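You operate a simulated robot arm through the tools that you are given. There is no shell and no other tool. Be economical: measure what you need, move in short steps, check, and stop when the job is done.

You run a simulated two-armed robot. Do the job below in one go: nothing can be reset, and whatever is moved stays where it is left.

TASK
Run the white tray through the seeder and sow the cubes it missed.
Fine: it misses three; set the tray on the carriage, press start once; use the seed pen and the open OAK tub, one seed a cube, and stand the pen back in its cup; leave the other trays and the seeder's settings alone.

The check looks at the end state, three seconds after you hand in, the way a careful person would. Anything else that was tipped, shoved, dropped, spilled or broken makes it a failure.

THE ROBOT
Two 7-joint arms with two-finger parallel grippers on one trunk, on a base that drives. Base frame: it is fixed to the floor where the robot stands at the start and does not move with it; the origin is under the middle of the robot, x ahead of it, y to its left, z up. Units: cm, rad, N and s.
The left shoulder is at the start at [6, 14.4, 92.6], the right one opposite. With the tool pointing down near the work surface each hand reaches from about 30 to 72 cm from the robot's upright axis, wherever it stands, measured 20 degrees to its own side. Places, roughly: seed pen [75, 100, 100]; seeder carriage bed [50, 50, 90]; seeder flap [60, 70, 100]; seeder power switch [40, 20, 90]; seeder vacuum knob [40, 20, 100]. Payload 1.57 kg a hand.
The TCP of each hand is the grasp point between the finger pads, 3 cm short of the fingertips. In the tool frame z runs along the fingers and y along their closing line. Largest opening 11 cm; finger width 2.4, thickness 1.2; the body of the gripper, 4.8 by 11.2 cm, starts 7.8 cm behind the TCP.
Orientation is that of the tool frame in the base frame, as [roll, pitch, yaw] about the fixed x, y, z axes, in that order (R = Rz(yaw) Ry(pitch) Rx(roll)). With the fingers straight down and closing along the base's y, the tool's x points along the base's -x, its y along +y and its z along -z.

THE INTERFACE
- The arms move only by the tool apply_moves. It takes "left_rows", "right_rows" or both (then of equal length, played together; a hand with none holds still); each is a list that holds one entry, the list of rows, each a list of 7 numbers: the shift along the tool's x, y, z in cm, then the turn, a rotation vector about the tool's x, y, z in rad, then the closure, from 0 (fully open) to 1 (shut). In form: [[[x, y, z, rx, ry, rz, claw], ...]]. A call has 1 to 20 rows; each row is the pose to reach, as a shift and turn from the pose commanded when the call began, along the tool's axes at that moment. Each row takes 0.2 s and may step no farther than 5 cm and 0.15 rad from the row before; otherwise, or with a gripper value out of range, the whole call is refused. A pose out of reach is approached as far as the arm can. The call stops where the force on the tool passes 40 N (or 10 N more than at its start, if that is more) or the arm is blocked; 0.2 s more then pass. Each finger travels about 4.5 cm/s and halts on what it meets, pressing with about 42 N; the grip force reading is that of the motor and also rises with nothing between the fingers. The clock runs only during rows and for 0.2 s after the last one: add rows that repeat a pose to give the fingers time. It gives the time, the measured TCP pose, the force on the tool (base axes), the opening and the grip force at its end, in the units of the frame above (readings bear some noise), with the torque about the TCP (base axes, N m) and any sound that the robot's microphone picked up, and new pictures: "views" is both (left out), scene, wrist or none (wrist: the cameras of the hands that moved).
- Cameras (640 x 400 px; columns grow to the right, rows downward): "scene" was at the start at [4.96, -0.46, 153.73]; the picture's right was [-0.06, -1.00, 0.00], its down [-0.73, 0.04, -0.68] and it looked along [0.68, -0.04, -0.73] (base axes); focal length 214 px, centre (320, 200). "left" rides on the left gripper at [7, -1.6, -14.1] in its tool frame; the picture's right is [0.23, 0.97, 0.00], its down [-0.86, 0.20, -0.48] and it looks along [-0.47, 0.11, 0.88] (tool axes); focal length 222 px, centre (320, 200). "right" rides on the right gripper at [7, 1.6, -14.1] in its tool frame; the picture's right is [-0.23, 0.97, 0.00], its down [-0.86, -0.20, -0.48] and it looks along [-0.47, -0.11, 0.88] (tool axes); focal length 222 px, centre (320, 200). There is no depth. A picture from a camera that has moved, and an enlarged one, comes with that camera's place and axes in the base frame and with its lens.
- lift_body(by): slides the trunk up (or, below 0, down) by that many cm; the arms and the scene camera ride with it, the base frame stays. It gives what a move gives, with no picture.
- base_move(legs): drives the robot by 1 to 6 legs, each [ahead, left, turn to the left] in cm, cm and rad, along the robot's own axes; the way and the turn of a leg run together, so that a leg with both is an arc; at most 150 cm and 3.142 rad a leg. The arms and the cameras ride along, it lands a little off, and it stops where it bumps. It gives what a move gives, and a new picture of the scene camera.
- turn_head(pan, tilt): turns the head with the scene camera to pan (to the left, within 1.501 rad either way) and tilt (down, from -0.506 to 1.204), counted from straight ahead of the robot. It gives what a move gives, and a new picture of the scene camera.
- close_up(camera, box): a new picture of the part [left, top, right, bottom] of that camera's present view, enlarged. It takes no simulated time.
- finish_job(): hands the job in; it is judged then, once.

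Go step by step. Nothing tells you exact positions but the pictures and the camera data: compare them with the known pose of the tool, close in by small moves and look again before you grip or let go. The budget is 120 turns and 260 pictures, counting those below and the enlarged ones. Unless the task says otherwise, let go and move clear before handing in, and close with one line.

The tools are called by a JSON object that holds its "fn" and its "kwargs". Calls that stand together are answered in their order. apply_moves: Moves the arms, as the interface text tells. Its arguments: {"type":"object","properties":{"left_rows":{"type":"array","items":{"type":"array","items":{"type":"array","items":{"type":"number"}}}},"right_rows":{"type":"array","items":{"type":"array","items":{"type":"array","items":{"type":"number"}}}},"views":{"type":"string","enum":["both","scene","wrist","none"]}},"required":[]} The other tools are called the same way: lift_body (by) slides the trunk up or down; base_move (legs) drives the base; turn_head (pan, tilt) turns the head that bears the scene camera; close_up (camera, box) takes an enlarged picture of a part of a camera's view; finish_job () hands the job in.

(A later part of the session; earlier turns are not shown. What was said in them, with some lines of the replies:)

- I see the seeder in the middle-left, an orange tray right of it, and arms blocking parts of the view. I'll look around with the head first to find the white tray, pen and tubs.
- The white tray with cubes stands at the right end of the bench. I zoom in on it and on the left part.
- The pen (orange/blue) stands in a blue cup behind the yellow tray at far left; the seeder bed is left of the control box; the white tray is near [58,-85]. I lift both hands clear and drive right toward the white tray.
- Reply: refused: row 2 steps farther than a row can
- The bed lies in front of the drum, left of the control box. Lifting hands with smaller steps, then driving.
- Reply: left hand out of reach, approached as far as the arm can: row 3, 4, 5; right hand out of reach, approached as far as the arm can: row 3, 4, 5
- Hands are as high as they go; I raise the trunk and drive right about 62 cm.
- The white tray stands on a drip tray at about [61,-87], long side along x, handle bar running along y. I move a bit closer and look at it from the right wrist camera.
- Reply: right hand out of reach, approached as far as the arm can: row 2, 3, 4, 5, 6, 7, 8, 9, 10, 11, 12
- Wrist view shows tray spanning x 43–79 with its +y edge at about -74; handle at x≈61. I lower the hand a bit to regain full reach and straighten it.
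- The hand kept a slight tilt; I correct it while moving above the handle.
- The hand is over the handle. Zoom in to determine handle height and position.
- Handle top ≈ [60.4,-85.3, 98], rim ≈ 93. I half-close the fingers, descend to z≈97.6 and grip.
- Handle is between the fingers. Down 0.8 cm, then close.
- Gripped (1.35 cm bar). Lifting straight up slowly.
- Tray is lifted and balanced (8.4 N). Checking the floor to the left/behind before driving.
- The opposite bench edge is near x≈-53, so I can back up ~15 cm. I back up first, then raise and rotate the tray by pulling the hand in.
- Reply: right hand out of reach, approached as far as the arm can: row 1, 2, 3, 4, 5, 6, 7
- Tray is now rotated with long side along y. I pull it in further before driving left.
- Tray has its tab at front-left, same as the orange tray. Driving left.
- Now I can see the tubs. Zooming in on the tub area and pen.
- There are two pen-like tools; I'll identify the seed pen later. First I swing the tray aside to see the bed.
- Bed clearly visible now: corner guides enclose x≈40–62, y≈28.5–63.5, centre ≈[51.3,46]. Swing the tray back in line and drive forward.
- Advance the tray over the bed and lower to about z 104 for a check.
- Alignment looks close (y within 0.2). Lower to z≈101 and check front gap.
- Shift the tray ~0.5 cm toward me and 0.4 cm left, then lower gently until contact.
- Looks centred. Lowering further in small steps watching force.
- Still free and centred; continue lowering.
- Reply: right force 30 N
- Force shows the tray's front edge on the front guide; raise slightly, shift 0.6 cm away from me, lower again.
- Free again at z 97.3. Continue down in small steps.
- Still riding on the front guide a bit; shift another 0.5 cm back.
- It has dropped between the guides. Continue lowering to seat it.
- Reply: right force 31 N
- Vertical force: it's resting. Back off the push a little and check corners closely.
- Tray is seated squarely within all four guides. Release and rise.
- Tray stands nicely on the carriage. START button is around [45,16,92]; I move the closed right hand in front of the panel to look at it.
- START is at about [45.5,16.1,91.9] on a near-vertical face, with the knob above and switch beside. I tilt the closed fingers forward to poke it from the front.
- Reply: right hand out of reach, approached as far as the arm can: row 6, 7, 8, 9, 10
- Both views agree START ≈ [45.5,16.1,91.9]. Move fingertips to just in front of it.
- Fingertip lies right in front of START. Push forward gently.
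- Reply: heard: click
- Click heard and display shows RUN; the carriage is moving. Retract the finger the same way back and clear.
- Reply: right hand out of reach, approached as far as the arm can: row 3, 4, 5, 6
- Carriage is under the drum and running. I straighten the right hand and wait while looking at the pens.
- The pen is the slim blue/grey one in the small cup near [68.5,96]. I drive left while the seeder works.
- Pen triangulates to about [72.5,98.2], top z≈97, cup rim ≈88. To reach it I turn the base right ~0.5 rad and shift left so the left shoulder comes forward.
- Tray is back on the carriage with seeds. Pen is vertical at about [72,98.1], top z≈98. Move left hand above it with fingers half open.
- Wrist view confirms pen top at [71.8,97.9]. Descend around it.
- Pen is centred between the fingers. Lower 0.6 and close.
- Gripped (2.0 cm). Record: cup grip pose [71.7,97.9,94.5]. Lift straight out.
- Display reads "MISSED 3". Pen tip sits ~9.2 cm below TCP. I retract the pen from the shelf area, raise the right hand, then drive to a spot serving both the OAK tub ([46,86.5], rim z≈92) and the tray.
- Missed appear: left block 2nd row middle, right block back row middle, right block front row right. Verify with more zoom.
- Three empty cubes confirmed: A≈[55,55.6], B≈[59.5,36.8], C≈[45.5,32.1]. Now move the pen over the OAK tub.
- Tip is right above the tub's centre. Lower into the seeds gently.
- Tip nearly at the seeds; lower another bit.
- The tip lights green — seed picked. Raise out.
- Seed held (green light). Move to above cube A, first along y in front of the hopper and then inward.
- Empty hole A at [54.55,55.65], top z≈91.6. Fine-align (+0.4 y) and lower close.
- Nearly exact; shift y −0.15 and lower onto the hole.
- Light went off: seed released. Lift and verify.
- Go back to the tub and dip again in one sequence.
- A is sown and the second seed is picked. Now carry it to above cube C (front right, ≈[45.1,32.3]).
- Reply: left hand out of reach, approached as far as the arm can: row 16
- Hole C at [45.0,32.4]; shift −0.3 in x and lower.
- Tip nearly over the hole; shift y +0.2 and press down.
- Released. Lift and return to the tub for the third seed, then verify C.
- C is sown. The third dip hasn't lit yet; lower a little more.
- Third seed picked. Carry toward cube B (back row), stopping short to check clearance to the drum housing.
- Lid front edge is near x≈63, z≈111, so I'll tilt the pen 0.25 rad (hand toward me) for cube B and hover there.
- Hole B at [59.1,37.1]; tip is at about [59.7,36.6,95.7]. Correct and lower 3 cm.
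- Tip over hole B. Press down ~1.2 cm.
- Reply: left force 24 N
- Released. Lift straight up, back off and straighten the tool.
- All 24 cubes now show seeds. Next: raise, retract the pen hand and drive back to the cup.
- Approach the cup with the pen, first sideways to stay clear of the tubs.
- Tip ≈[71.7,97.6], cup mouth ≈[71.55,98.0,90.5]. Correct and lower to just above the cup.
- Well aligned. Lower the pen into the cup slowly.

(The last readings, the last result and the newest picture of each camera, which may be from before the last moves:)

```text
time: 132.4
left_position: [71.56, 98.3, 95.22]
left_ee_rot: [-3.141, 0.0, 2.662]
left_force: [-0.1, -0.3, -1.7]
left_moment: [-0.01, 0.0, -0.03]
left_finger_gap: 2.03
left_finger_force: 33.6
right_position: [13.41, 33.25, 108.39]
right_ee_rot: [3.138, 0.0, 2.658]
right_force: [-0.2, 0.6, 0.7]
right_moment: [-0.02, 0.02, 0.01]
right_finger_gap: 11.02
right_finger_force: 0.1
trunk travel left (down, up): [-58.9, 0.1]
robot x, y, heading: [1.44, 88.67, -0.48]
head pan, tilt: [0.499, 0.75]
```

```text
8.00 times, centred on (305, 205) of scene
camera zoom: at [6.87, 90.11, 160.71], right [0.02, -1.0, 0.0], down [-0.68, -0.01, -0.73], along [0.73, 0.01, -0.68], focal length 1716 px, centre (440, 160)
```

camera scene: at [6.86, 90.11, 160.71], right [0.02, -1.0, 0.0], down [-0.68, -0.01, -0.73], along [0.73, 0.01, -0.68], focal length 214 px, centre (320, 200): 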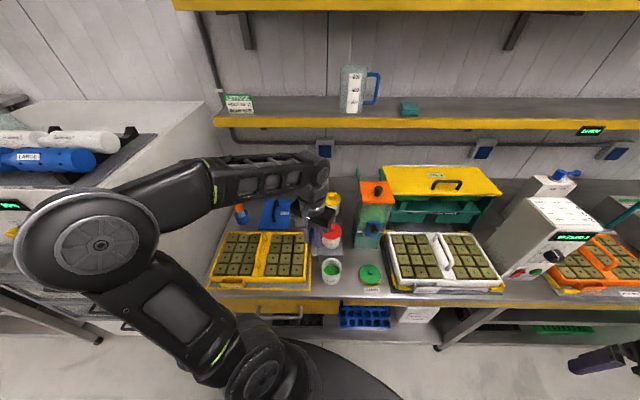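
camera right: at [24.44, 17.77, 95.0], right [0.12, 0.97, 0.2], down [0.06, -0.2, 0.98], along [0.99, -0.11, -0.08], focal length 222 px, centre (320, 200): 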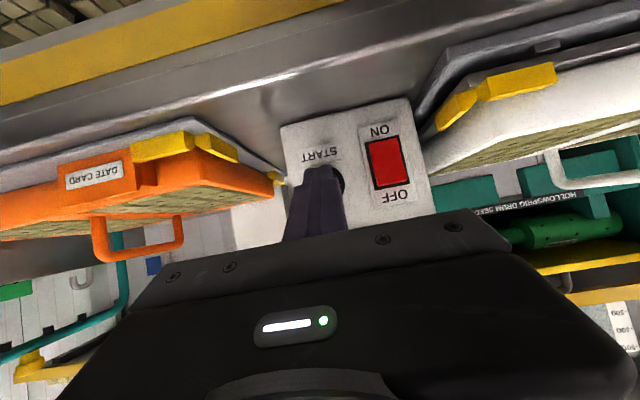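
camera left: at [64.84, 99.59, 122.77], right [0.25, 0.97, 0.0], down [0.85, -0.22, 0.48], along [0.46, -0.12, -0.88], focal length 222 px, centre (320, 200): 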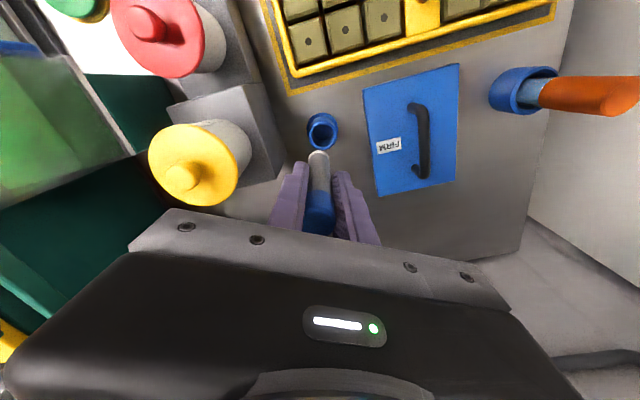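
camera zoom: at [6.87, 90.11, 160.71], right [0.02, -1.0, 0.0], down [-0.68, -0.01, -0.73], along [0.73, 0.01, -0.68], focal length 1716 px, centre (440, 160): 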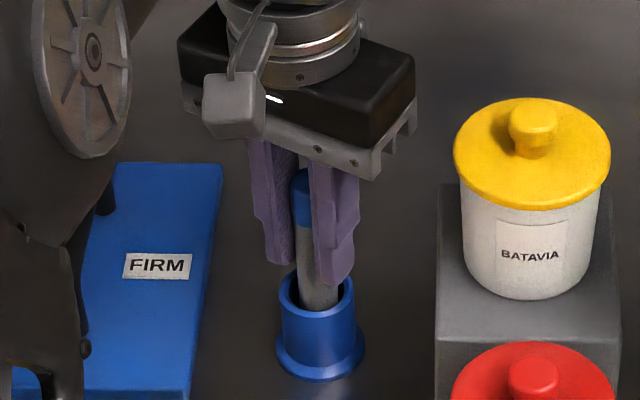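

Pen is inside the cup without contact. Lower to the bottom gently.

{"fn": "apply_moves", "kwargs": {"left_rows": [[[0, 0, 0.4, 0, 0, 0, 1], [0, 0, 0.7, 0, 0, 0, 1], [0, 0, 0.9, 0, 0, 0, 1], [0, 0, 0.9, 0, 0, 0, 1]]], "views": "none"}}

```text
time: 133.4
left_position: [71.71, 98.35, 94.71]
left_ee_rot: [3.14, 0.003, 2.661]
left_force: [-1.1, 0.4, 10.7]
left_moment: [-0.03, -0.04, -0.04]
left_finger_gap: 2.05
left_finger_force: 33.9
right_position: [13.51, 33.31, 108.59]
right_ee_rot: [3.138, 0.001, 2.659]
right_force: [0.3, -1.2, -0.1]
right_moment: [-0.02, 0.01, 0.01]
right_finger_gap: 11.03
right_finger_force: 0.1
trunk travel left (down, up): [-58.9, 0.1]
robot x, y, heading: [0.91, 88.75, -0.48]
head pan, tilt: [0.499, 0.75]
```

Pen touches the bottom (10.7 N). Ease off, open gradually, and rise.

{"fn": "apply_moves", "kwargs": {"left_rows": [[[0, 0, -0.3, 0, 0, 0, 1], [0, 0, -0.3, 0, 0, 0, 0.8], [0, 0, -0.3, 0, 0, 0, 0.7], [0, 0, -0.3, 0, 0, 0, 0.6], [0, 0, -0.3, 0, 0, 0, 0.55], [0, 0, -0.3, 0, 0, 0, 0.55], [0, 0, -2, 0, 0, 0, 0.55], [0, 0, -5, 0, 0, 0, 0.55], [0, 0, -9, 0, 0, 0, 0.55], [0, 0, -13, 0, 0, 0, 0.55]]], "views": "wrist"}}

{"fn": "close_up", "kwargs": {"camera": "scene", "box": [250, 160, 350, 260]}}

```text
time: 135.6
left_position: [71.72, 98.29, 107.54]
left_ee_rot: [3.141, -0.001, 2.662]
left_force: [-1.0, 0.4, -0.5]
left_moment: [0.0, 0.01, -0.03]
left_finger_gap: 4.95
left_finger_force: 0.1
right_position: [13.49, 33.3, 108.54]
right_ee_rot: [3.137, 0.001, 2.658]
right_force: [0.0, -0.1, 0.1]
right_moment: [-0.02, -0.02, 0.02]
right_finger_gap: 10.99
right_finger_force: 0.0
trunk travel left (down, up): [-58.9, 0.1]
robot x, y, heading: [1.23, 88.46, -0.484]
head pan, tilt: [0.499, 0.75]
camera left: at [64.75, 100.08, 121.77], right [0.25, 0.97, 0.0], down [0.85, -0.22, 0.48], along [0.46, -0.12, -0.88], focal length 222 px, centre (320, 200)
```

left: 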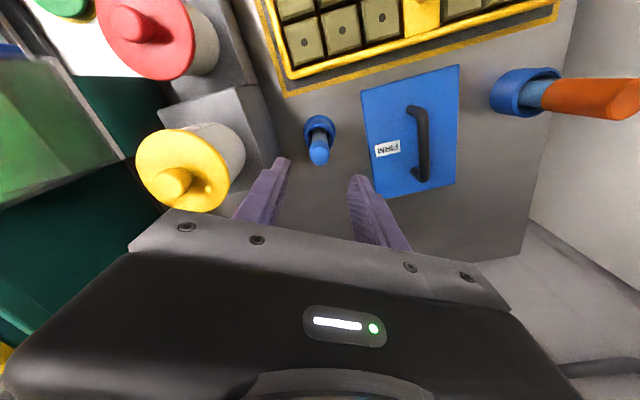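

```text
4.00 times, centred on (300, 210) of scene
camera zoom: at [6.82, 90.1, 160.71], right [0.02, -1.0, 0.0], down [-0.68, -0.01, -0.73], along [0.73, 0.01, -0.68], focal length 858 px, centre (400, 160)
```

zoom: 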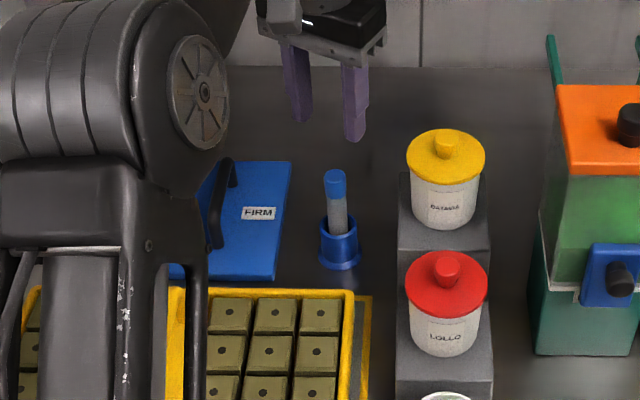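

Pen is standing in its cup. Retract the left hand and take a final look around.

{"fn": "apply_moves", "kwargs": {"left_rows": [[[3.7, -2.6, -0.5, 0, 0, 0, 0.5], [7.3, -5.1, -1, 0, 0, 0, 0.5], [11, -7.7, -1.5, 0, 0, 0, 0.5], [14.7, -10.3, -2, 0, 0, 0, 0.5], [18.3, -12.8, -2.5, 0, 0, 0, 0.5], [22, -12.8, -3, 0, 0, 0, 0.5], [25, -10, -3, 0, 0, 0, 0.5], [25, -10, -3, 0, 0, 0, 0.5]]], "views": "scene"}}

{"fn": "close_up", "kwargs": {"camera": "scene", "box": [380, 190, 620, 310]}}

{"fn": "close_up", "kwargs": {"camera": "scene", "box": [210, 170, 400, 300]}}

```text
time: 137.4
left_position: [45.09, 100.92, 110.59]
left_ee_rot: [3.14, -0.001, 2.661]
left_force: [-0.3, -0.1, 0.2]
left_moment: [0.04, -0.03, -0.01]
left_finger_gap: 5.51
left_finger_force: 0.0
right_position: [13.34, 33.16, 108.45]
right_ee_rot: [3.136, 0.0, 2.658]
right_force: [0.3, -0.8, 0.1]
right_moment: [-0.01, 0.02, -0.01]
right_finger_gap: 10.99
right_finger_force: 0.1
trunk travel left (down, up): [-58.9, 0.1]
robot x, y, heading: [1.35, 88.5, -0.484]
head pan, tilt: [0.499, 0.75]
camera scene: at [6.9, 90.05, 160.71], right [0.02, -1.0, 0.0], down [-0.68, -0.01, -0.73], along [0.73, 0.01, -0.68], focal length 214 px, centre (320, 200)
```

scene: 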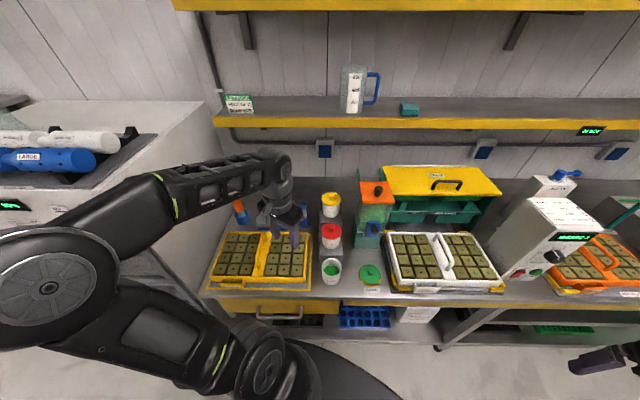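

```text
2.67 times, centred on (500, 250) of scene
camera zoom: at [6.9, 90.05, 160.71], right [0.02, -1.0, 0.0], down [-0.68, -0.01, -0.73], along [0.73, 0.01, -0.68], focal length 572 px, centre (-160, 67)
```

zoom: 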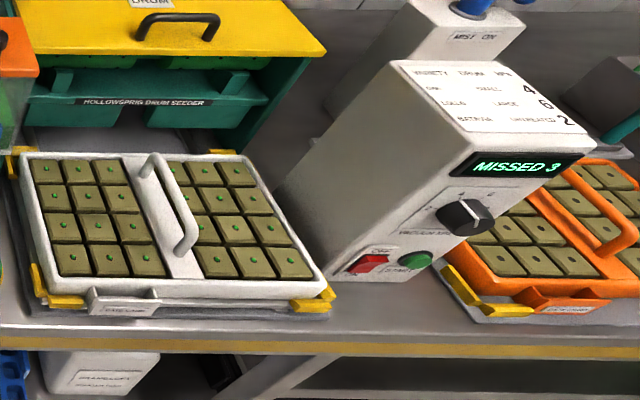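

```text
3.08 times, centred on (305, 235) of scene
camera zoom: at [6.9, 90.05, 160.71], right [0.02, -1.0, 0.0], down [-0.68, -0.01, -0.73], along [0.73, 0.01, -0.68], focal length 660 px, centre (366, 92)
```

zoom: 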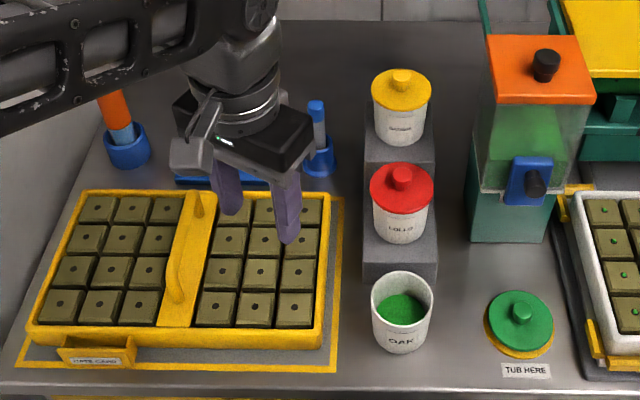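

Every cube in the white tray shows a seed, the pen stands in its cup, and nothing else has been disturbed. I'm handing in.

{"fn": "finish_job", "kwargs": {}}

```text
The job is handed in.
```

The white tray ran through the seeder on one press of START. I sowed the three cubes it missed with one OAK seed each, and the pen is back in its cup.
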